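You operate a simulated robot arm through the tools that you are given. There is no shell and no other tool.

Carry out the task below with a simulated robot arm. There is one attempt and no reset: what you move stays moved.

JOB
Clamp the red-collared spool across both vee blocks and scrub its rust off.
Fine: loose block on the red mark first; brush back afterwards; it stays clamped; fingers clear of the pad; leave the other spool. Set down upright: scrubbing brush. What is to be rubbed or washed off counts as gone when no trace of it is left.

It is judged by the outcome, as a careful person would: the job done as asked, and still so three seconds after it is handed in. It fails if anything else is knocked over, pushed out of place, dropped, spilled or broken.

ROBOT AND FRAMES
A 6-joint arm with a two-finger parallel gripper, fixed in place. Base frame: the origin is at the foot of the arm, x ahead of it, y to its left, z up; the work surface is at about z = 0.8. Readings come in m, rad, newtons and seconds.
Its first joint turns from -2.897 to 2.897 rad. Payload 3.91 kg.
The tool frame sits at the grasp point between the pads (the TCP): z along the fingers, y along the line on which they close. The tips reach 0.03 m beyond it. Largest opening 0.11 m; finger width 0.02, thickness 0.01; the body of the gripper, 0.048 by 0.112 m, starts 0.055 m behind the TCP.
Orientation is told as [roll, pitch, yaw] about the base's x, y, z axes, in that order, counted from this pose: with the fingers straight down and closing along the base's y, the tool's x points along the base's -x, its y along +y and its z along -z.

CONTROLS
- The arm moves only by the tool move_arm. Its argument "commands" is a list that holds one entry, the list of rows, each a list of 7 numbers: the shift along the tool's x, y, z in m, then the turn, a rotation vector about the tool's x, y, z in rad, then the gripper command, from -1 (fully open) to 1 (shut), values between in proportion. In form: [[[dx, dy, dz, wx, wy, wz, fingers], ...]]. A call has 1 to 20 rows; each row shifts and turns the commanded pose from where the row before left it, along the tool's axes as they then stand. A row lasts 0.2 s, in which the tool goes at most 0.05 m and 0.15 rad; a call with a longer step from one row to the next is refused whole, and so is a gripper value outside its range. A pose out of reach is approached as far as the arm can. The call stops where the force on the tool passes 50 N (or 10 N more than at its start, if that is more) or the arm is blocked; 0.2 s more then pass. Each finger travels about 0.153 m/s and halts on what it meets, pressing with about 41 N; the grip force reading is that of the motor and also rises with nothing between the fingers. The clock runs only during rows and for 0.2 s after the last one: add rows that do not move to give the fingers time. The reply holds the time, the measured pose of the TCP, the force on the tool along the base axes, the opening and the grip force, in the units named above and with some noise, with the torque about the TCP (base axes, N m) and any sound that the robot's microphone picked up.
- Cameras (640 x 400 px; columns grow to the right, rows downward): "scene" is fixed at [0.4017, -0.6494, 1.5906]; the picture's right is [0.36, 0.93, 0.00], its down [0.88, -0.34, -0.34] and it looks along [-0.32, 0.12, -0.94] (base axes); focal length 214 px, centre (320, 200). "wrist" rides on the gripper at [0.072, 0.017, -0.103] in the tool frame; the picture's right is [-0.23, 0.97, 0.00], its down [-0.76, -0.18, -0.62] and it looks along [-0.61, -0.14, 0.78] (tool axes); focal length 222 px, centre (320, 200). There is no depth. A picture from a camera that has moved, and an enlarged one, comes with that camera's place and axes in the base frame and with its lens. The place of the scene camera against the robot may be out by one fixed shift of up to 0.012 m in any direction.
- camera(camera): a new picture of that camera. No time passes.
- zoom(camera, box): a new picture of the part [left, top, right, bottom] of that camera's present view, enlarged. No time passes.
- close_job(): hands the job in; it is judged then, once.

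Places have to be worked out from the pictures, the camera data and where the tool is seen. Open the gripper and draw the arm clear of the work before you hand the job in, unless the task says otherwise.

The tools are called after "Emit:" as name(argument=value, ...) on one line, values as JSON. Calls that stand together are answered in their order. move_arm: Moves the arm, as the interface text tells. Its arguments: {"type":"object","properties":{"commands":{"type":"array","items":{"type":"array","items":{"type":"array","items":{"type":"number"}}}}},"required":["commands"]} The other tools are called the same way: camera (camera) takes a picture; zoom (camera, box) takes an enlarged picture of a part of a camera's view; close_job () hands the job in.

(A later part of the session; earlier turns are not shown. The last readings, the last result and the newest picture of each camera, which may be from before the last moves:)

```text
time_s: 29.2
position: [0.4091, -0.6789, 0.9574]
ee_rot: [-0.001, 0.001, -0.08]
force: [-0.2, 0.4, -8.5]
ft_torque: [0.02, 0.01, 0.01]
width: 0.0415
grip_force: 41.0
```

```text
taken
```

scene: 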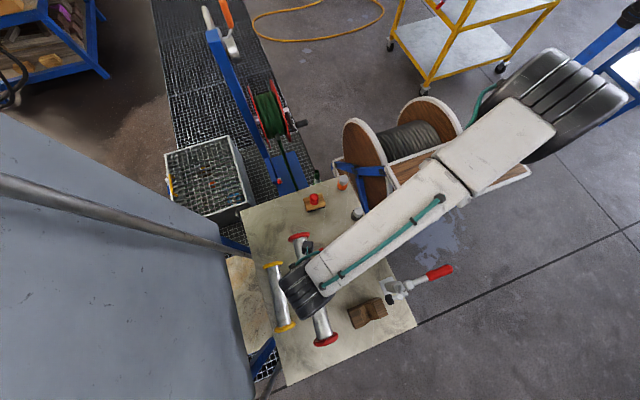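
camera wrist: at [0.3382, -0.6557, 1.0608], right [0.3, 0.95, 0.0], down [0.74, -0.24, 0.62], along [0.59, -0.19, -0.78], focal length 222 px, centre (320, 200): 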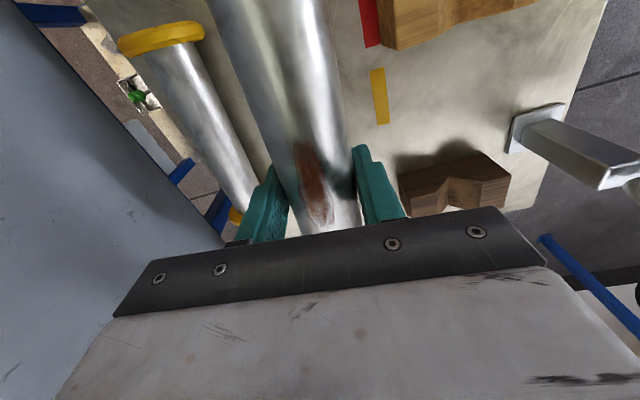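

Weight ≈0.87 kg and balanced. I'll square the yaw to 0 and move partway toward the blocks at moderate height, checking clearance to the raised clamp arm.

Emit:
move_arm(commands=[[[0, 0, 0, 0, 0, -0.04, 1], [0, 0, 0, 0, 0, -0.04, 1], [-0.02, 0.02, 0, 0, 0, 0, 1], [-0.02, 0.02, 0, 0, 0, 0, 1], [0, 0.02, 0.016, 0, 0, 0, 1], [0, 0.02, 0.016, 0, 0, 0, 1], [0, 0, 0, 0, 0, 0, 1]]])

Emit:
camera(camera="wrist")

Emit:
zoom(camera="scene", box=[270, 190, 480, 350])

```text
time_s: 30.8
position: [0.4486, -0.5973, 0.9241]
ee_rot: [-0.001, -0.002, 0.0]
force: [0.9, 0.1, -7.5]
ft_torque: [0.01, 0.0, 0.03]
width: 0.0417
grip_force: 41.5
```

```text
taken
camera wrist: at [0.3776, -0.5812, 1.0272], right [0.23, 0.97, 0.0], down [0.76, -0.18, 0.62], along [0.61, -0.14, -0.78], focal length 222 px, centre (320, 200)
```

wrist: 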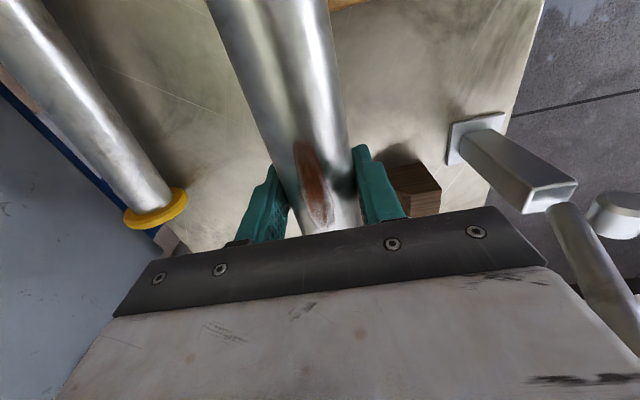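

```text
2.50 times, centred on (375, 270) of scene
camera zoom: at [0.4017, -0.6494, 1.5906], right [0.36, 0.93, 0.0], down [0.88, -0.34, -0.34], along [-0.32, 0.12, -0.94], focal length 536 px, centre (182, 25)
```

zoom: 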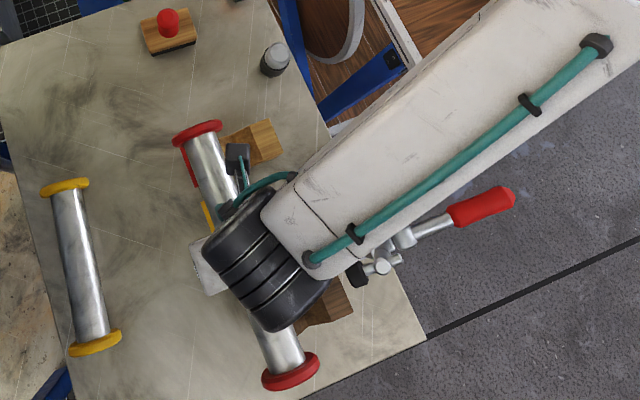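

The wrist drum passes near the raised clamp arm, so I'll move to y = -0.549 at this height and look before descending.

Emit:
move_arm(commands=[[[0, 0.024, 0, 0, 0, 0, 1], [-0.0004, 0.0243, 0, 0, 0, 0, 1], [0, 0, 0, 0, 0, 0, 1]]])

Emit:
zoom(camera="scene", box=[290, 210, 430, 330])

Emit:
camera(camera="wrist")

```text
time_s: 31.6
position: [0.45, -0.5498, 0.9243]
ee_rot: [-0.003, 0.0, 0.0]
force: [0.9, -0.4, -6.7]
ft_torque: [-0.01, 0.02, -0.03]
width: 0.0415
grip_force: 41.0
```

```text
3.33 times, centred on (360, 270) of scene
camera zoom: at [0.4017, -0.6494, 1.5906], right [0.36, 0.93, 0.0], down [0.88, -0.34, -0.34], along [-0.32, 0.12, -0.94], focal length 715 px, centre (187, -33)
```

zoom: 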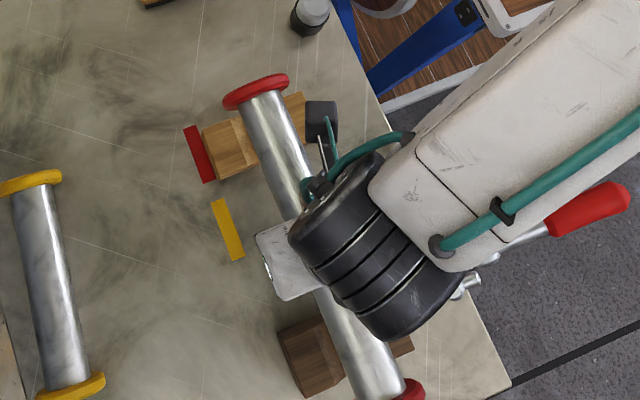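

```text
taken
camera wrist: at [0.3778, -0.5324, 1.0277], right [0.23, 0.97, 0.0], down [0.76, -0.18, 0.62], along [0.61, -0.14, -0.78], focal length 222 px, centre (320, 200)
```

wrist: 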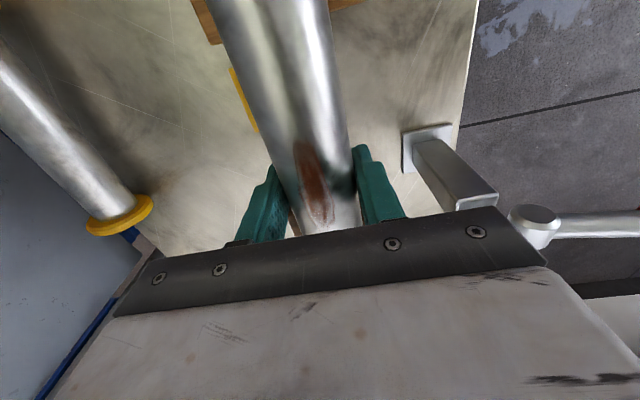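

Clearance to the clamp arm looks sufficient. I'll trim x to 0.4488, y to -0.549 and descend in small steps toward the vees (seat expected at TCP z ≈ 0.865).

Emit:
move_arm(commands=[[[0.0011, 0.0007, 0.015, 0, 0, 0, 1], [0, 0, 0.015, 0, 0, 0, 1], [0, 0, 0.01, 0, 0, 0, 1], [0, 0, 0.006, 0, 0, 0, 1], [0, 0, 0, 0, 0, 0, 1]]])

Emit:
zoom(camera="scene", box=[290, 210, 430, 330])

Emit:
camera(camera="wrist")

```text
time_s: 32.8
position: [0.4486, -0.5488, 0.8785]
ee_rot: [-0.003, -0.001, -0.001]
force: [1.2, 0.1, -7.6]
ft_torque: [0.02, -0.02, 0.01]
width: 0.0418
grip_force: 41.4
```

```text
3.33 times, centred on (360, 270) of scene
camera zoom: at [0.4017, -0.6494, 1.5906], right [0.36, 0.93, 0.0], down [0.88, -0.34, -0.34], along [-0.32, 0.12, -0.94], focal length 715 px, centre (187, -33)
```

zoom: 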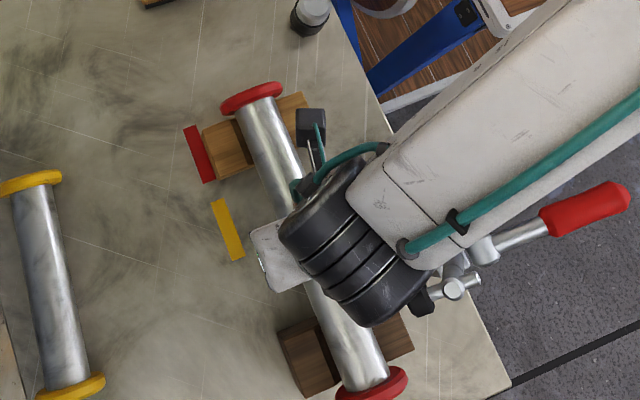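

```text
taken
camera wrist: at [0.3764, -0.5321, 0.9818], right [0.23, 0.97, 0.0], down [0.76, -0.18, 0.62], along [0.61, -0.14, -0.78], focal length 222 px, centre (320, 200)
```

wrist: 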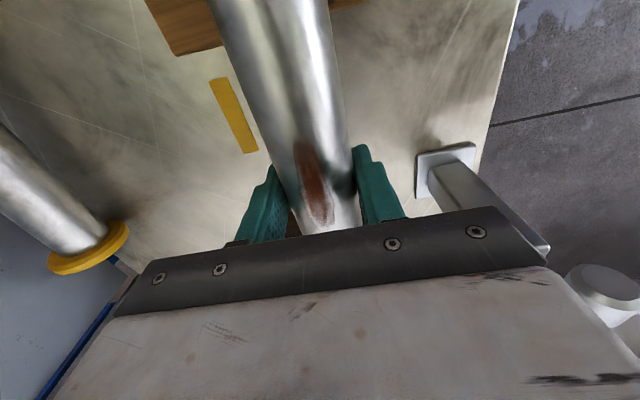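

About 13 mm above the expected seat. I'll zoom on both ends to verify the collars will clear the blocks' outer faces.

Emit:
zoom(camera="scene", box=[325, 225, 373, 255])

Emit:
zoom(camera="scene", box=[345, 295, 393, 335])

```text
13.33 times, centred on (349, 240) of scene
camera zoom: at [0.4017, -0.6494, 1.5906], right [0.36, 0.93, 0.0], down [0.88, -0.34, -0.34], along [-0.32, 0.12, -0.94], focal length 2860 px, centre (-67, -333)
```

zoom: 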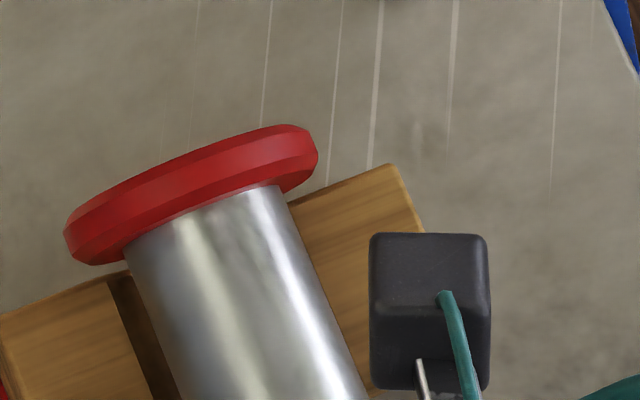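

```text
10.00 times, centred on (369, 315) of scene
camera zoom: at [0.4017, -0.6494, 1.5906], right [0.36, 0.93, 0.0], down [0.88, -0.34, -0.34], along [-0.32, 0.12, -0.94], focal length 2145 px, centre (-170, -950)
```

zoom: 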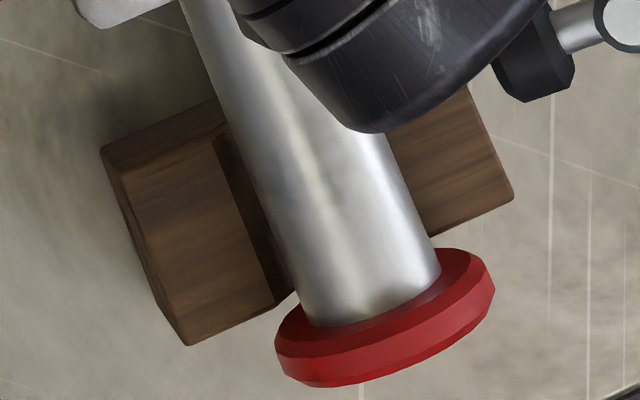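

Both collars clear the outer faces by roughly 1 and 2 mm; I'll shift -0.6 mm in x and lower slowly to the seat.

Emit:
move_arm(commands=[[[0.0006, 0, 0.003, 0, 0, 0, 1], [0, 0, 0.003, 0, 0, 0, 1], [0, 0, 0.002, 0, 0, 0, 1], [0, 0, 0, 0, 0, 0, 1]]])

```text
time_s: 33.8
position: [0.448, -0.5487, 0.8714]
ee_rot: [-0.002, 0.0, 0.001]
force: [-0.6, -0.1, -7.9]
ft_torque: [0.02, -0.01, 0.01]
width: 0.0416
grip_force: 41.0
```

No contact yet; continue down in 2 mm steps.

Emit:
move_arm(commands=[[[0, 0, 0.002, 0, 0, 0, 1], [0, 0, 0.0015, 0, 0, 0, 1], [0, 0, 0.0015, 0, 0, 0, 1], [0, 0, 0, 0, 0, 0, 1]]])

```text
time_s: 34.8
position: [0.4476, -0.5486, 0.8665]
ee_rot: [-0.001, 0.001, 0.0]
force: [0.2, 0.9, -8.4]
ft_torque: [-0.04, -0.03, -0.02]
width: 0.0415
grip_force: 41.5
```

Emit:
move_arm(commands=[[[0, 0, 0.0015, 0, 0, 0, 1], [0, 0, 0.001, 0, 0, 0, 1], [0, 0, 0, 0, 0, 0, 1]]])

Emit:
zoom(camera="scene", box=[325, 225, 373, 255])

Emit:
zoom(camera="scene", box=[345, 295, 393, 335])

```text
time_s: 35.6
position: [0.4482, -0.55, 0.8644]
ee_rot: [-0.004, -0.003, 0.0]
force: [1.1, -3.6, 1.4]
ft_torque: [0.09, -0.66, -0.31]
width: 0.0414
grip_force: 41.3
```

```text
13.33 times, centred on (349, 240) of scene
camera zoom: at [0.4017, -0.6494, 1.5906], right [0.36, 0.93, 0.0], down [0.88, -0.34, -0.34], along [-0.32, 0.12, -0.94], focal length 2860 px, centre (-67, -333)
```

zoom: 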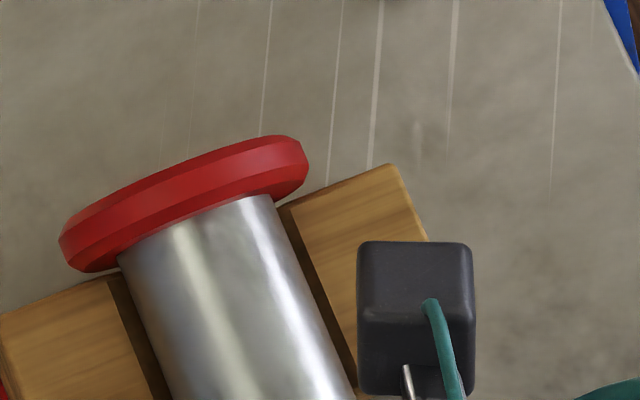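

```text
10.00 times, centred on (369, 315) of scene
camera zoom: at [0.4017, -0.6494, 1.5906], right [0.36, 0.93, 0.0], down [0.88, -0.34, -0.34], along [-0.32, 0.12, -0.94], focal length 2145 px, centre (-170, -950)
```

zoom: 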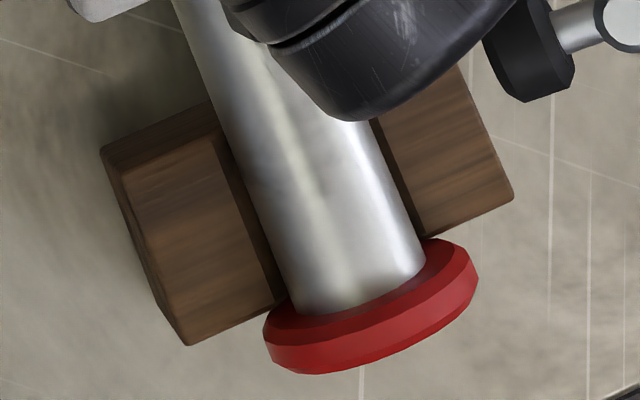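

Seated: the force flipped at z≈0.8644 as expected, and both collars lie outside the block faces. Release slowly and rise straight up.

Emit:
move_arm(commands=[[[0, 0, 0, 0, 0, 0, 0.3], [0, 0, 0, 0, 0, 0, 0.0], [0, 0, 0, 0, 0, 0, -0.3], [0, 0, 0, 0, 0, 0, -0.3], [0, 0, -0.015, 0, 0, 0, -0.3], [0, 0, -0.03, 0, 0, 0, -0.3], [0, 0, -0.04, 0, 0, 0, -0.3], [0, 0, -0.04, 0, 0, 0, -0.3], [0, 0, -0.04, 0, 0, 0, -0.3], [0, 0, -0.04, 0, 0, 0, -0.3], [0, 0, 0, 0, 0, 0, -0.3]]])

Emit:
camera(camera="wrist")

Emit:
zoom(camera="scene", box=[290, 210, 430, 330])

```text
time_s: 38.0
position: [0.4484, -0.5482, 1.0683]
ee_rot: [-0.002, 0.001, -0.001]
force: [0.7, 0.8, 0.1]
ft_torque: [0.01, -0.01, 0.0]
width: 0.0713
grip_force: 0.0
```

```text
taken
camera wrist: at [0.3757, -0.5305, 1.1718], right [0.23, 0.97, 0.0], down [0.76, -0.18, 0.62], along [0.61, -0.14, -0.78], focal length 222 px, centre (320, 200)
```

wrist: 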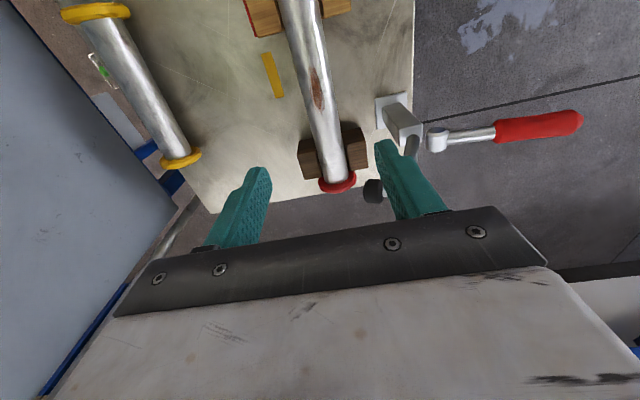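

```text
3.33 times, centred on (360, 270) of scene
camera zoom: at [0.4017, -0.6494, 1.5906], right [0.36, 0.93, 0.0], down [0.88, -0.34, -0.34], along [-0.32, 0.12, -0.94], focal length 715 px, centre (187, -33)
```

zoom: 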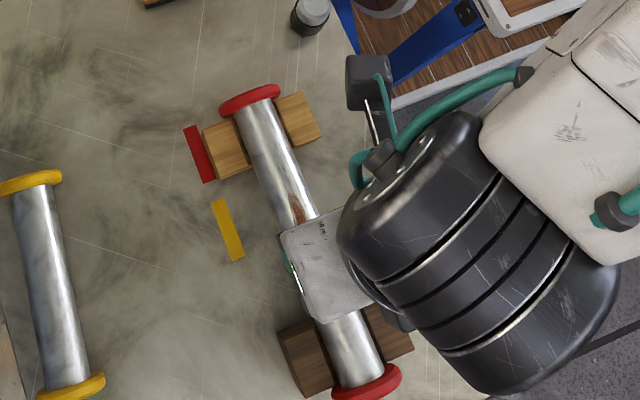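

The spool rests in both vees. Now I'll study the clamp closely from this side view.

Emit:
zoom(camera="wrist", box=[350, 80, 600, 220])

Emit:
zoom(camera="wrist", box=[240, 0, 400, 200])

```text
2.56 times, centred on (475, 150) of wrist
camera zoom: at [0.3757, -0.5305, 1.1718], right [0.23, 0.97, 0.0], down [0.76, -0.18, 0.62], along [0.61, -0.14, -0.78], focal length 569 px, centre (-77, 328)
```

zoom: 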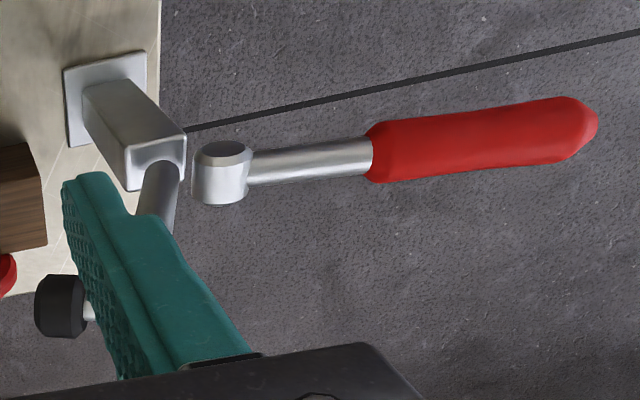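

```text
2.00 times, centred on (320, 100) of wrist
camera zoom: at [0.3757, -0.5305, 1.1718], right [0.23, 0.97, 0.0], down [0.76, -0.18, 0.62], along [0.61, -0.14, -0.78], focal length 444 px, centre (320, 400)
```

zoom: 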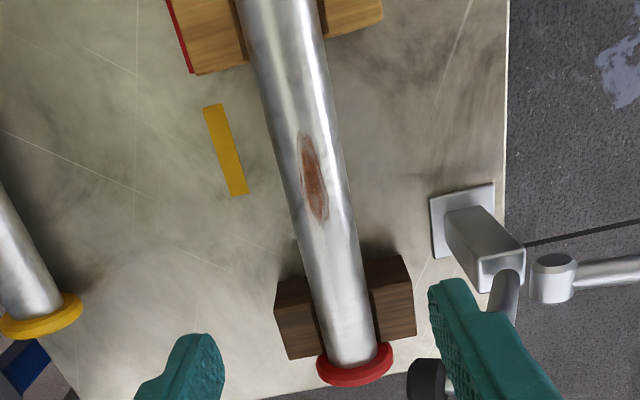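

The spool is well seated with rust on top. The lever pivot is near (0.51, -0.446, 0.91), arm raised; the handle slopes from (y -0.42, z 0.92) to its tip (y -0.295, z 0.95). I'll rise, cross to above the handle and turn the fingers to close along x.

Emit:
move_arm(commands=[[[0, 0, -0.03, 0, 0, 0, -0.3], [0, 0, -0.035, 0, 0, 0, -0.3], [-0.0106, 0.0384, 0, 0, 0, 0, -0.3], [-0.0106, 0.0384, 0, 0, 0, 0, -0.3], [-0.0106, 0.0384, 0, 0, 0, 0, -0.3], [-0.0106, 0.0384, 0, 0, 0, 0, -0.3], [-0.0106, 0.0384, 0, 0, 0, 0, -0.3], [-0.0106, 0.0384, 0, 0, 0, 0, -0.3], [0, 0, 0, 0, 0, 0.1428, -0.3], [0, 0, 0, 0, 0, 0.1428, -0.3], [0, 0, 0, 0, 0, 0.1428, -0.3], [0, 0, 0, 0, 0, 0.1428, -0.3], [0, 0, 0, 0, 0, 0.1428, -0.3], [0, 0, 0, 0, 0, 0.1428, -0.3], [0, 0, 0, 0, 0, 0.1428, -0.3], [0, 0, 0, 0, 0, 0.1428, -0.3], [0, 0, 0, 0, 0, 0.1428, -0.3], [0, 0, 0, 0, 0, 0.1428, -0.3]]])

Emit:
move_arm(commands=[[[0, 0, 0, 0, 0, 0.1428, -0.3], [0, 0, 0, 0, 0, 0, -0.3]]])

Emit:
camera(camera="wrist")

Emit:
camera(camera="scene")

```text
time_s: 41.8
position: [0.5121, -0.3188, 1.1337]
ee_rot: [0.0, -0.002, -1.43]
force: [-1.3, 0.2, 0.7]
ft_torque: [0.03, 0.01, 0.02]
width: 0.0715
grip_force: 0.1
```

```text
time_s: 42.4
position: [0.5124, -0.3196, 1.1332]
ee_rot: [0.001, -0.003, -1.571]
force: [-0.1, 1.0, -1.3]
ft_torque: [0.02, -0.01, 0.03]
width: 0.0714
grip_force: 0.1
```

```text
taken
camera wrist: at [0.5291, -0.2458, 1.2367], right [0.97, -0.23, 0.0], down [-0.18, -0.76, 0.62], along [-0.14, -0.61, -0.78], focal length 222 px, centre (320, 200)
```

wrist: 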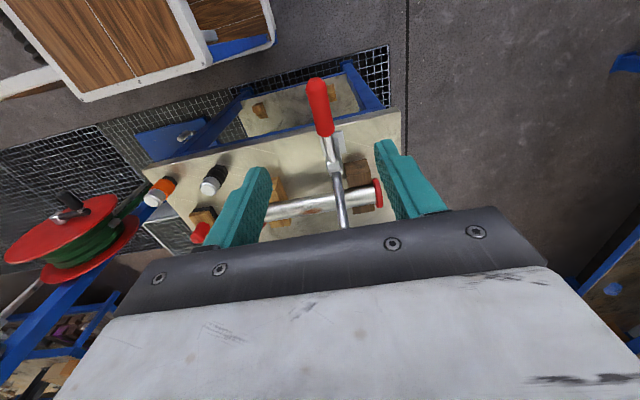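

```text
taken
```

scene: 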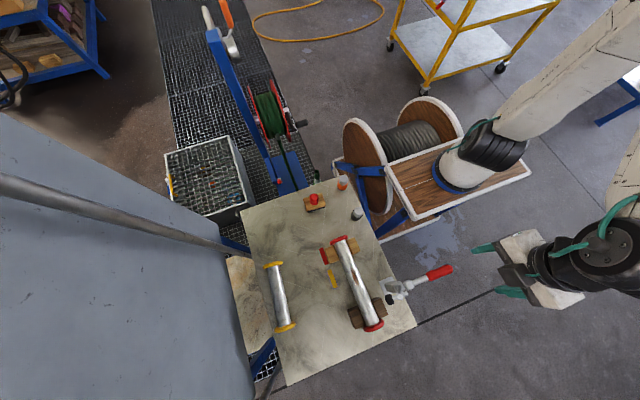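

I'll zoom in to get the handle's lateral position relative to the fingers.

Emit:
zoom(camera="wrist", box=[270, 70, 390, 235])

Emit:
zoom(camera="scene", box=[320, 230, 470, 340])

```text
2.42 times, centred on (330, 152) of wrist
camera zoom: at [0.5291, -0.2458, 1.2367], right [0.97, -0.23, 0.0], down [-0.18, -0.76, 0.62], along [-0.14, -0.61, -0.78], focal length 538 px, centre (296, 315)
```

zoom: 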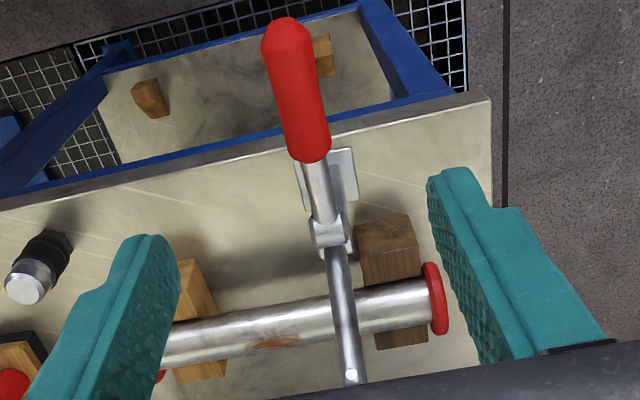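

```text
3.64 times, centred on (395, 285) of scene
camera zoom: at [0.4017, -0.6494, 1.5906], right [0.36, 0.93, 0.0], down [0.88, -0.34, -0.34], along [-0.32, 0.12, -0.94], focal length 780 px, centre (47, -109)
```

zoom: 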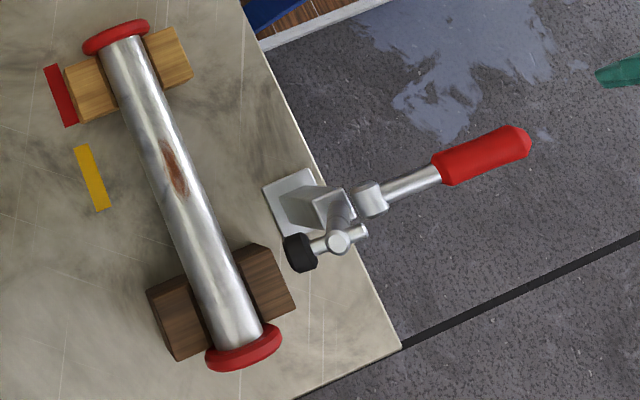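

Handle axis is at x ≈ 0.5105. I'll descend to z ≈ 0.948 at y ≈ -0.318 with the fingers straddling it, then close.

Emit:
move_arm(commands=[[[0.001, -0.0017, 0.04, 0, 0, 0, -0.3], [0, 0, 0.04, 0, 0, 0, -0.3], [0, 0, 0.04, 0, 0, 0, -0.3], [0, 0, 0.04, 0, 0, 0, -0.3], [0, 0, 0.025, 0, 0, 0, -0.3], [0, 0, 0, 0, 0, 0, -0.3]]])

Emit:
camera(camera="wrist")

Emit:
zoom(camera="scene", box=[370, 220, 500, 320])

```text
time_s: 43.8
position: [0.5104, -0.3186, 0.9484]
ee_rot: [-0.001, -0.001, -1.571]
force: [0.3, 0.3, -0.1]
ft_torque: [0.01, -0.01, 0.01]
width: 0.0714
grip_force: 0.1
```

```text
taken
camera wrist: at [0.5274, -0.2457, 1.0512], right [0.97, -0.23, 0.0], down [-0.18, -0.76, 0.62], along [-0.14, -0.61, -0.78], focal length 222 px, centre (320, 200)
```

wrist: 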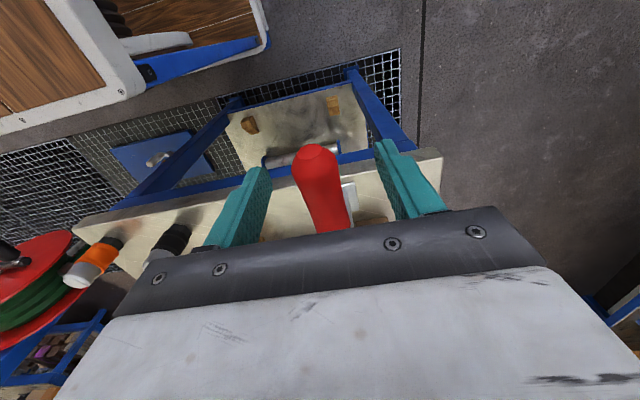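

```text
4.00 times, centred on (435, 270) of scene
camera zoom: at [0.4017, -0.6494, 1.5906], right [0.36, 0.93, 0.0], down [0.88, -0.34, -0.34], along [-0.32, 0.12, -0.94], focal length 858 px, centre (-140, -80)
```

zoom: 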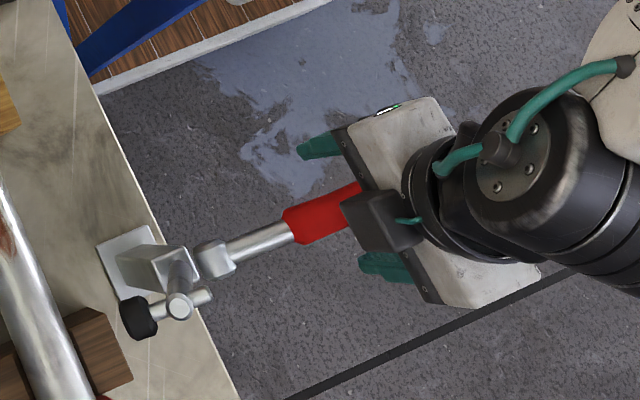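

The handle lies between the fingers at the right height. Closing on it.

Emit:
move_arm(commands=[[[0, 0, 0, 0, 0, 0, 0.1], [0, 0, 0, 0, 0, 0, 0.4], [0, 0, 0, 0, 0, 0, 1], [0, 0, 0, 0, 0, 0, 1]]])

Emit:
camera(camera="wrist")

```text
time_s: 44.8
position: [0.5092, -0.3187, 0.9484]
ee_rot: [0.0, -0.002, -1.571]
force: [-2.5, 0.1, -1.6]
ft_torque: [0.03, 0.06, -0.29]
width: 0.0256
grip_force: 45.2
```

```text
taken
camera wrist: at [0.5273, -0.2458, 1.0515], right [0.97, -0.23, 0.0], down [-0.18, -0.76, 0.62], along [-0.14, -0.61, -0.78], focal length 222 px, centre (320, 200)
```

wrist: 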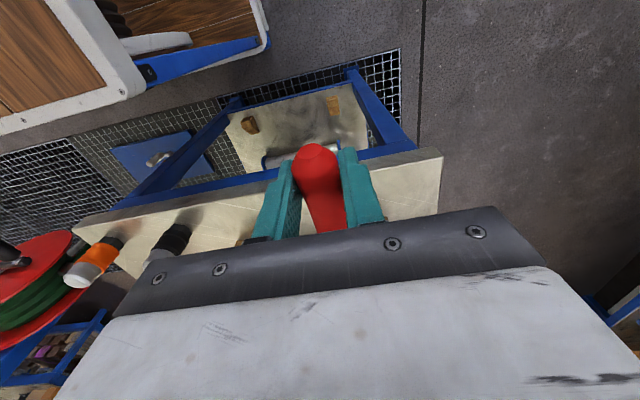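

Handle gripped (0.0256 m). I'll swing it along an arc about the pivot, fingers staying vertical so the handle turns between the pads; first three small steps, watching forces.

Emit:
move_arm(commands=[[[-0.0049, 0, -0.0136, 0, 0, 0, 1], [-0.0061, 0, -0.0125, 0, 0, 0, 1], [0, 0, 0, 0, 0, 0, 1]]])

Emit:
zoom(camera="scene", box=[350, 220, 480, 320])

```text
time_s: 45.6
position: [0.5102, -0.3277, 0.9736]
ee_rot: [-0.003, 0.001, -1.569]
force: [-6.5, 22.3, -6.8]
ft_torque: [1.41, 0.15, -0.5]
width: 0.0257
grip_force: 44.7
```

```text
4.00 times, centred on (415, 270) of scene
camera zoom: at [0.4017, -0.6494, 1.5906], right [0.36, 0.93, 0.0], down [0.88, -0.34, -0.34], along [-0.32, 0.12, -0.94], focal length 858 px, centre (-60, -80)
```

zoom: 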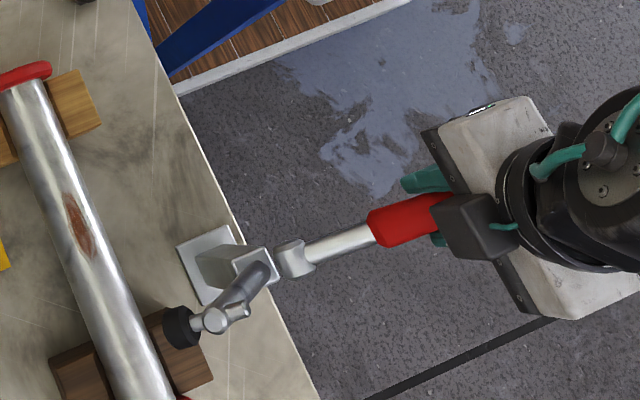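

The lever turns; a radial force of 22 N shows the pivot is a bit higher (≈0.917) and the pads resist twisting. I'll correct the arc and let the tool tilt along partway.

Emit:
move_arm(commands=[[[-0.0039, 0, -0.01, 0, 0.07, 0, 1], [-0.0069, 0, -0.0119, 0, 0.07, 0, 1], [0, 0, 0, 0, 0, 0, 1]]])

Emit:
zoom(camera="scene", box=[350, 220, 480, 320])

```text
time_s: 46.4
position: [0.5102, -0.342, 0.9959]
ee_rot: [0.0, 0.137, -1.571]
force: [-6.4, 1.2, -15.5]
ft_torque: [1.24, 0.21, -0.18]
width: 0.0255
grip_force: 45.3
```

```text
4.00 times, centred on (415, 270) of scene
camera zoom: at [0.4017, -0.6494, 1.5906], right [0.36, 0.93, 0.0], down [0.88, -0.34, -0.34], along [-0.32, 0.12, -0.94], focal length 858 px, centre (-60, -80)
```

zoom: 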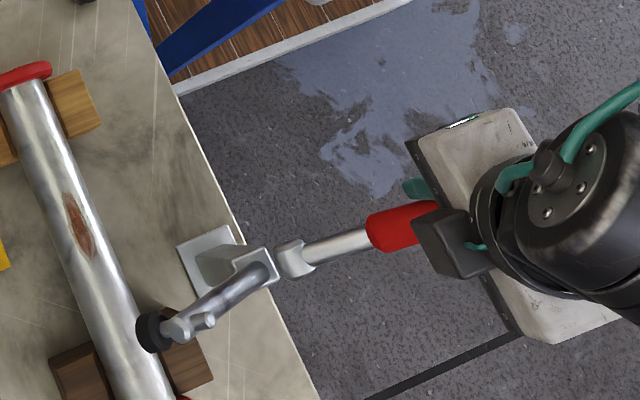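

Forces are good now (radial ≈0). Fitted pivot ≈(-0.438, 0.92), radius ≈0.1225, handle at ≈38°. Continue the arc.

Emit:
move_arm(commands=[[[-0.0072, 0, -0.0103, 0, 0.07, 0, 1], [-0.0074, 0, -0.0105, 0, 0.07, 0, 1], [-0.0076, 0, -0.0103, 0, 0.07, 0, 1], [0, 0, 0, 0, 0, 0, 1]]])

Emit:
zoom(camera="scene", box=[330, 220, 480, 320])

```text
time_s: 47.4
position: [0.5095, -0.3697, 1.022]
ee_rot: [0.0, 0.35, -1.57]
force: [-8.3, -2.5, -26.3]
ft_torque: [0.96, 0.32, -0.05]
width: 0.0253
grip_force: 45.0
```

```text
4.00 times, centred on (405, 270) of scene
camera zoom: at [0.4017, -0.6494, 1.5906], right [0.36, 0.93, 0.0], down [0.88, -0.34, -0.34], along [-0.32, 0.12, -0.94], focal length 858 px, centre (-20, -80)
```

zoom: 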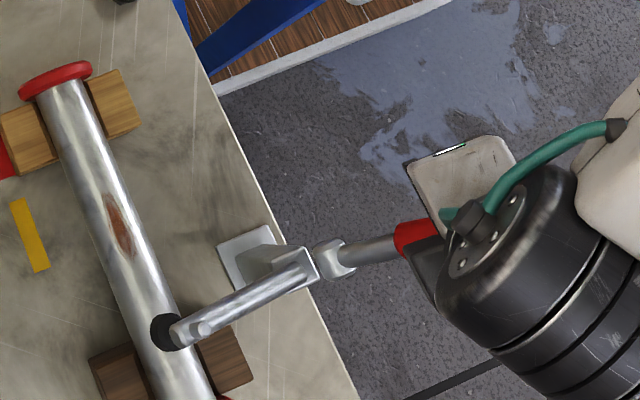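

The clamp arm is nearly down with the pad close to the tube. I'll trim the radius inward by 2 mm and proceed in smaller steps.

Emit:
move_arm(commands=[[[-0.0095, 0, -0.0086, 0, 0.07, 0, 1], [0, 0, 0, 0, 0, 0, 1]]])

Emit:
zoom(camera="scene", box=[340, 250, 420, 310])

```text
time_s: 48.0
position: [0.5097, -0.3801, 1.0277]
ee_rot: [0.0, 0.42, -1.571]
force: [-12.1, 9.4, -12.7]
ft_torque: [1.31, 0.7, -0.31]
width: 0.0256
grip_force: 44.6
```

```text
6.67 times, centred on (380, 280) of scene
camera zoom: at [0.4017, -0.6494, 1.5906], right [0.36, 0.93, 0.0], down [0.88, -0.34, -0.34], along [-0.32, 0.12, -0.94], focal length 1430 px, centre (-80, -333)
```

zoom: 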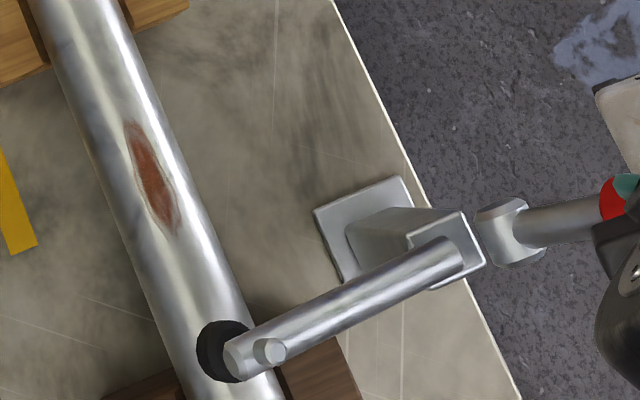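

Arm about 11° above horizontal; pad is over the tube. Continue with small steps.

Emit:
move_arm(commands=[[[-0.0061, 0, -0.0086, 0, 0.07, 0, 1], [0, 0, 0, 0, 0, 0, 1]]])

Emit:
zoom(camera="scene", box=[340, 250, 420, 310])

```text
time_s: 48.6
position: [0.5112, -0.389, 1.0305]
ee_rot: [0.0, 0.491, -1.572]
force: [-14.0, 1.6, -30.7]
ft_torque: [0.99, -0.51, 0.53]
width: 0.0254
grip_force: 45.0
```

```text
6.67 times, centred on (380, 280) of scene
camera zoom: at [0.4017, -0.6494, 1.5906], right [0.36, 0.93, 0.0], down [0.88, -0.34, -0.34], along [-0.32, 0.12, -0.94], focal length 1430 px, centre (-80, -333)
```

zoom: 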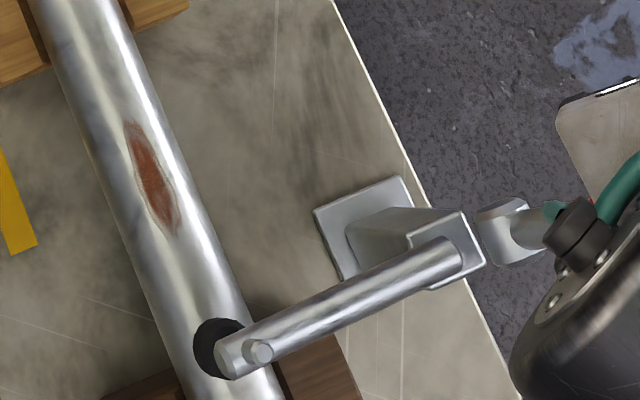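

Refit: pivot ≈(-0.433, 0.922), radius 0.117, handle at ≈68°. Next step with slightly reduced radius and a 1 mm x trim.

Emit:
move_arm(commands=[[[-0.0076, -0.001, -0.0066, 0, 0.07, 0, 1], [0, 0, 0, 0, 0, 0, 1]]])

Emit:
zoom(camera="scene", box=[340, 250, 420, 310])

```text
time_s: 49.2
position: [0.5101, -0.3987, 1.0339]
ee_rot: [-0.001, 0.56, -1.571]
force: [-2.4, 2.9, -25.0]
ft_torque: [0.96, 0.62, -0.42]
width: 0.0255
grip_force: 44.6
```

```text
6.67 times, centred on (380, 280) of scene
camera zoom: at [0.4017, -0.6494, 1.5906], right [0.36, 0.93, 0.0], down [0.88, -0.34, -0.34], along [-0.32, 0.12, -0.94], focal length 1430 px, centre (-80, -333)
```

zoom: 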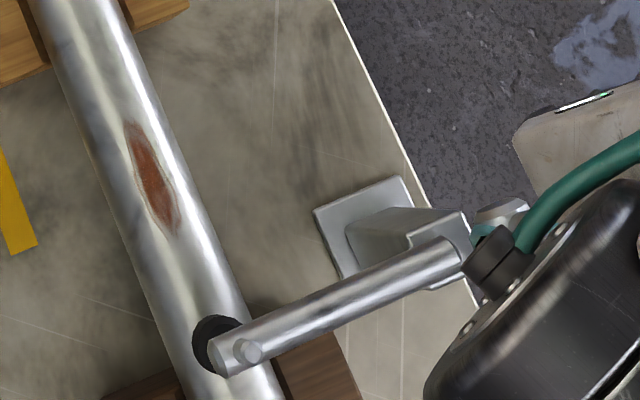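

Still turning smoothly. Next step of about 6° with reduced radius.

Emit:
move_arm(commands=[[[-0.0083, 0, -0.0061, 0, 0.05, 0, 1], [0, 0, 0, 0, 0, 0, 1]]])

Emit:
zoom(camera="scene", box=[340, 250, 420, 310])

```text
time_s: 49.8
position: [0.5104, -0.4079, 1.0359]
ee_rot: [0.002, 0.61, -1.569]
force: [7.7, 13.5, -0.4]
ft_torque: [1.4, 0.69, -0.3]
width: 0.0255
grip_force: 44.7
```

```text
6.67 times, centred on (380, 280) of scene
camera zoom: at [0.4017, -0.6494, 1.5906], right [0.36, 0.93, 0.0], down [0.88, -0.34, -0.34], along [-0.32, 0.12, -0.94], focal length 1430 px, centre (-80, -333)
```

zoom: 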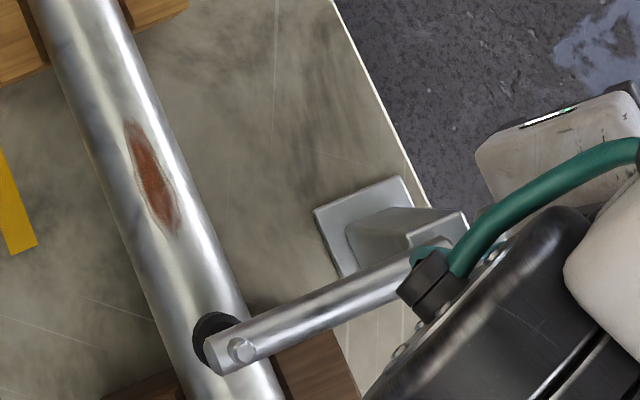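

Resistance is just the pad friction; the clamp pad hasn't pressed yet. Continue another few degrees.

Emit:
move_arm(commands=[[[-0.006, 0, -0.0054, 0, 0.05, 0, 1], [0, 0, 0, 0, 0, 0, 1]]])

Emit:
zoom(camera="scene", box=[340, 250, 420, 310])

```text
time_s: 50.4
position: [0.5099, -0.4155, 1.0369]
ee_rot: [0.002, 0.658, -1.566]
force: [14.6, 14.1, 7.5]
ft_torque: [1.46, 0.55, -0.22]
width: 0.0257
grip_force: 45.3
```

```text
6.67 times, centred on (380, 280) of scene
camera zoom: at [0.4017, -0.6494, 1.5906], right [0.36, 0.93, 0.0], down [0.88, -0.34, -0.34], along [-0.32, 0.12, -0.94], focal length 1430 px, centre (-80, -333)
```

zoom: 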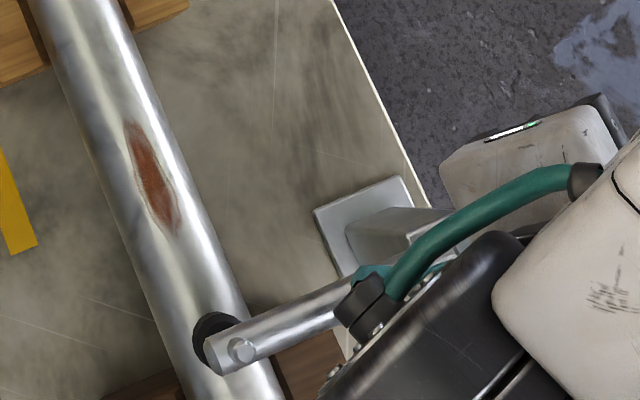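

The arm end hasn't moved in the last step — the pad may be on the tube. Let me look with the wrist camera and at high zoom.

Emit:
camera(camera="wrist")

Emit:
zoom(camera="scene", box=[355, 285, 385, 310])

Emit:
camera(camera="scene")

```text
taken
camera wrist: at [0.5271, -0.4222, 1.1627], right [0.97, -0.18, -0.14], down [-0.18, -0.98, 0.03], along [-0.14, 0.0, -0.99], focal length 222 px, centre (320, 200)
```

wrist: 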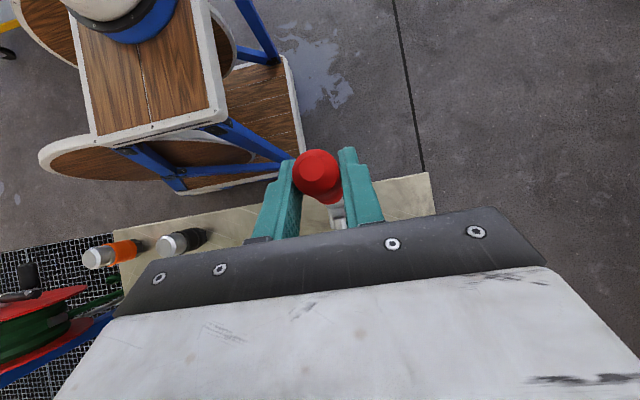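

```text
16.00 times, centred on (370, 298) of scene
camera zoom: at [0.4017, -0.6494, 1.5906], right [0.36, 0.93, 0.0], down [0.88, -0.34, -0.34], along [-0.32, 0.12, -0.94], focal length 3432 px, centre (-480, -1360)
```

zoom: 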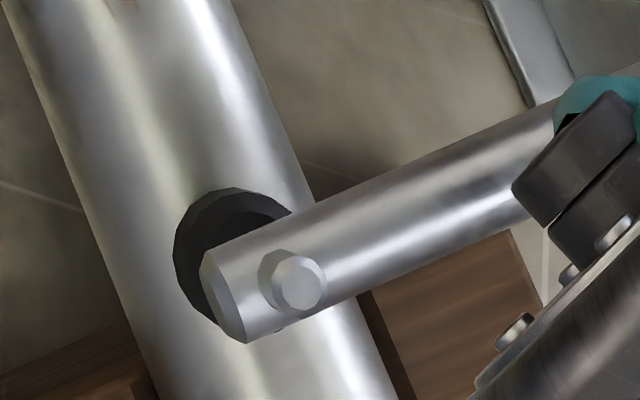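

```text
taken
```

scene: 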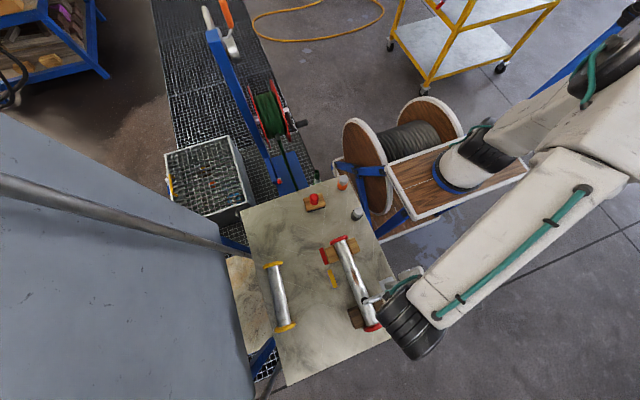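

The handle is close to vertical and the pad looks to be on or just over the tube. I'll push a bit further to feel for a hard stop or click.

Emit:
move_arm(commands=[[[-0.0047, 0.001, -0.0037, 0, 0, 0, 1], [0, 0, 0, 0, 0, 0, 1]]])

Emit:
zoom(camera="scene", box=[355, 285, 385, 310])

Emit:
zoom(camera="wrist", box=[260, 120, 400, 240])

```text
time_s: 51.0
position: [0.5108, -0.422, 1.0366]
ee_rot: [0.002, 0.655, -1.569]
force: [10.9, 15.1, 24.1]
ft_torque: [1.47, 0.63, -0.21]
width: 0.0254
grip_force: 45.0
```

```text
16.00 times, centred on (370, 298) of scene
camera zoom: at [0.4017, -0.6494, 1.5906], right [0.36, 0.93, 0.0], down [0.88, -0.34, -0.34], along [-0.32, 0.12, -0.94], focal length 3432 px, centre (-480, -1360)
```

zoom: 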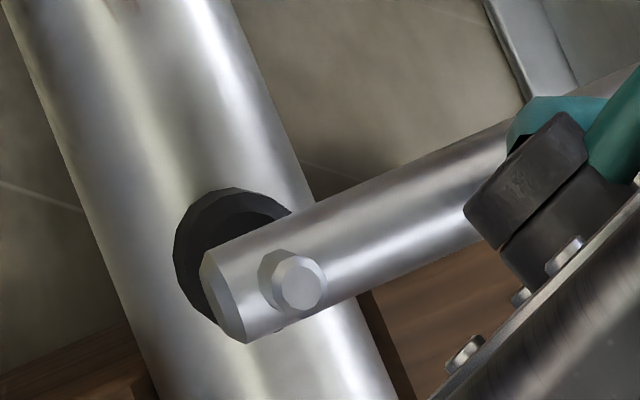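

```text
3.33 times, centred on (330, 180) of wrist
camera zoom: at [0.5271, -0.4279, 1.1629], right [0.97, -0.18, -0.14], down [-0.18, -0.98, 0.03], along [-0.14, 0.0, -0.99], focal length 740 px, centre (287, 267)
```

zoom: 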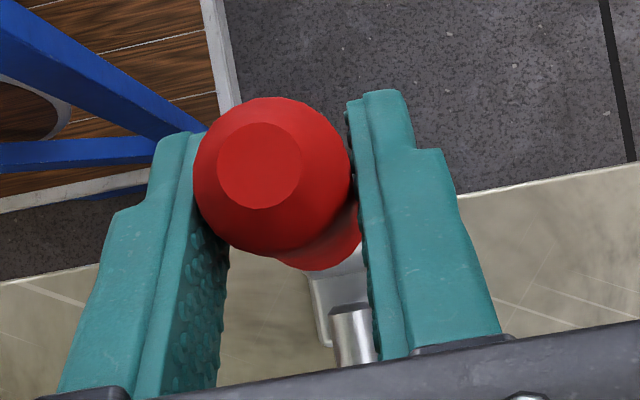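

The pad is on the tube top (z≈0.883, y≈-0.549). I'll push the handle slightly further, relieving the radial compression, to feel for an over-centre lock.

Emit:
move_arm(commands=[[[-0.0027, 0, -0.0047, 0, 0, 0, 1], [0, 0, 0, 0, 0, 0, 1]]])

Emit:
zoom(camera="scene", box=[345, 275, 405, 315])

```text
time_s: 51.6
position: [0.5102, -0.4275, 1.0369]
ee_rot: [0.0, 0.658, -1.569]
force: [10.0, 13.4, -2.7]
ft_torque: [1.43, -0.8, 0.21]
width: 0.0255
grip_force: 45.6
```

```text
10.00 times, centred on (375, 295) of scene
camera zoom: at [0.4017, -0.6494, 1.5906], right [0.36, 0.93, 0.0], down [0.88, -0.34, -0.34], along [-0.32, 0.12, -0.94], focal length 2145 px, centre (-230, -750)
```

zoom: 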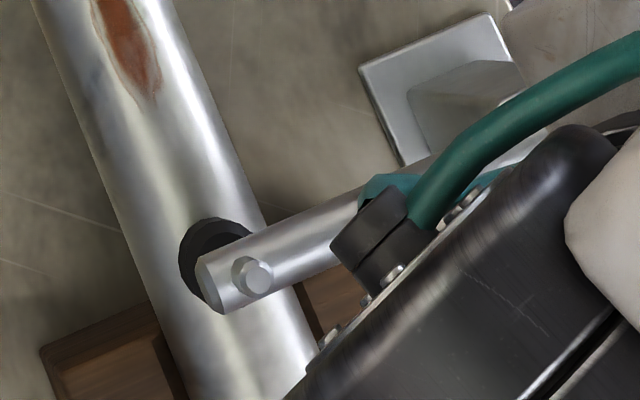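

The handle keeps turning while the arm is down, so the linkage is going toward over-centre. Continue.

Emit:
move_arm(commands=[[[-0.0052, 0, -0.0047, 0, 0, 0, 1], [0, 0, 0, 0, 0, 0, 1]]])

Emit:
zoom(camera="wrist", box=[260, 120, 400, 240])

```text
time_s: 52.2
position: [0.5098, -0.4308, 1.0377]
ee_rot: [-0.004, 0.666, -1.568]
force: [8.3, 21.7, 1.1]
ft_torque: [0.32, -0.99, 0.02]
width: 0.0258
grip_force: 45.0
stopped in row 2: the force on the tool passed its limit at 54 N (the readings are from after the stop); the commanded pose is now the measured one
```

```text
3.33 times, centred on (330, 180) of wrist
camera zoom: at [0.5277, -0.4379, 1.1629], right [0.97, -0.17, -0.14], down [-0.17, -0.98, 0.02], along [-0.14, 0.01, -0.99], focal length 740 px, centre (287, 267)
```

zoom: 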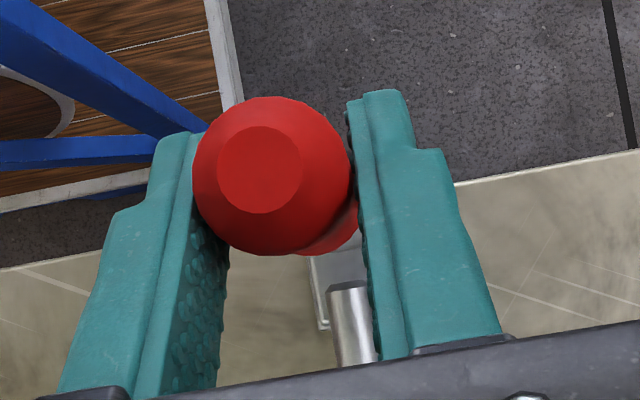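

A hard stop was reached with the handle upright (54 N). I'll open the fingers gently and see whether the lever stays put.

Emit:
move_arm(commands=[[[0, 0, 0, 0, 0, 0, 0.4], [0, 0, 0, 0, 0, 0, 0.2], [0, 0, 0, 0, 0, 0, -0.1], [0, 0, 0, 0, 0, 0, -0.3], [0, 0, 0, 0, 0, 0, -0.3]]])

Emit:
zoom(camera="wrist", box=[260, 120, 400, 240])

Emit:
zoom(camera="scene", box=[345, 275, 405, 315])

```text
time_s: 53.4
position: [0.5091, -0.4331, 1.0365]
ee_rot: [-0.006, 0.664, -1.571]
force: [0.5, 0.8, 0.2]
ft_torque: [0.0, 0.03, -0.03]
width: 0.0715
grip_force: 0.0
```

```text
3.33 times, centred on (330, 180) of wrist
camera zoom: at [0.5269, -0.4395, 1.1626], right [0.97, -0.18, -0.14], down [-0.18, -0.98, 0.02], along [-0.15, 0.0, -0.99], focal length 740 px, centre (287, 267)
```

zoom: 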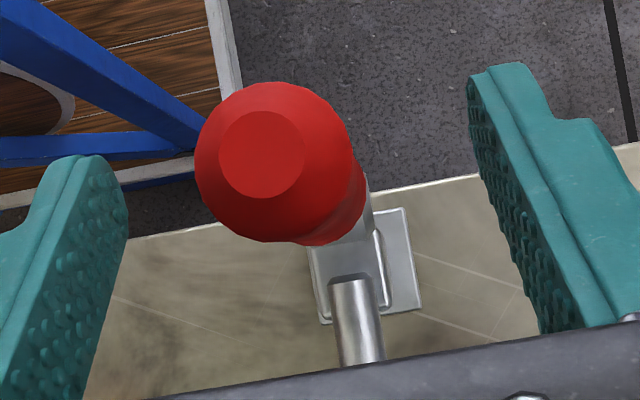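

```text
10.00 times, centred on (375, 295) of scene
camera zoom: at [0.4017, -0.6494, 1.5906], right [0.36, 0.93, 0.0], down [0.88, -0.34, -0.34], along [-0.32, 0.12, -0.94], focal length 2145 px, centre (-230, -750)
```

zoom: 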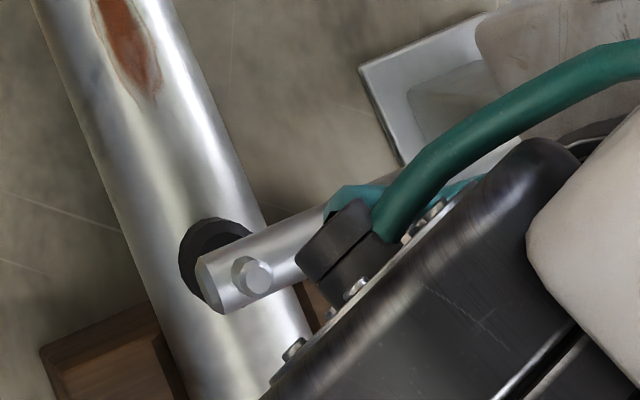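

The lever stays put with the pad on the tube. Withdraw along the tool axis, then straighten the tool.

Emit:
move_arm(commands=[[[0, 0, -0.03, 0, 0, 0, -0.3], [0, 0, -0.04, 0, 0, 0, -0.3], [0, 0, -0.04, 0, 0, 0, -0.3], [0, 0, -0.04, 0, 0, 0, -0.3], [0, 0, 0, 0, -0.132, 0, -0.3], [0, 0, 0, 0, -0.132, 0, -0.3], [0, 0, 0, 0, -0.132, 0, -0.3], [0, 0, 0, 0, -0.132, 0, -0.3], [0, 0, 0, 0, -0.132, 0, -0.3], [0, 0, 0, 0, 0, 0, -0.3]]])

Emit:
camera(camera="wrist")

Emit:
zoom(camera="scene", box=[310, 220, 430, 330])

```text
time_s: 55.6
position: [0.5106, -0.5269, 1.155]
ee_rot: [-0.003, 0.003, -1.569]
force: [-0.7, -0.6, -0.5]
ft_torque: [0.02, -0.01, -0.02]
width: 0.0715
grip_force: 0.2
```

```text
taken
camera wrist: at [0.5273, -0.4537, 1.2582], right [0.97, -0.23, 0.0], down [-0.17, -0.76, 0.62], along [-0.14, -0.6, -0.78], focal length 222 px, centre (320, 200)
```

wrist: 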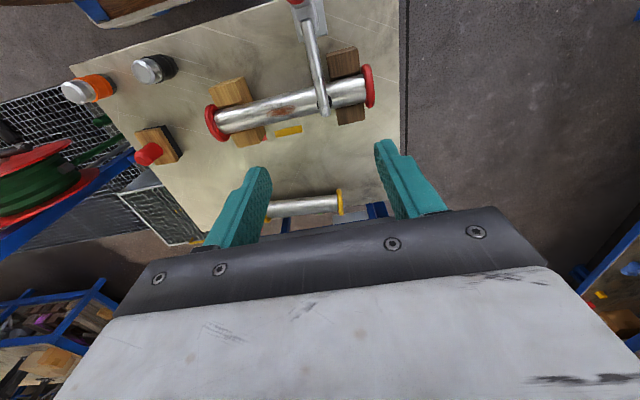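

```text
3.64 times, centred on (370, 275) of scene
camera zoom: at [0.4017, -0.6494, 1.5906], right [0.36, 0.93, 0.0], down [0.88, -0.34, -0.34], along [-0.32, 0.12, -0.94], focal length 780 px, centre (138, -73)
```

zoom: 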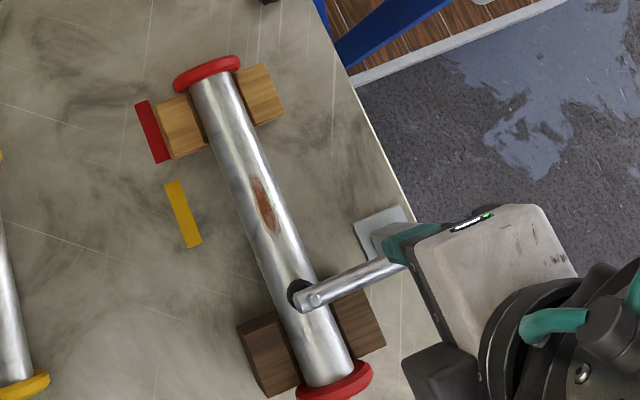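

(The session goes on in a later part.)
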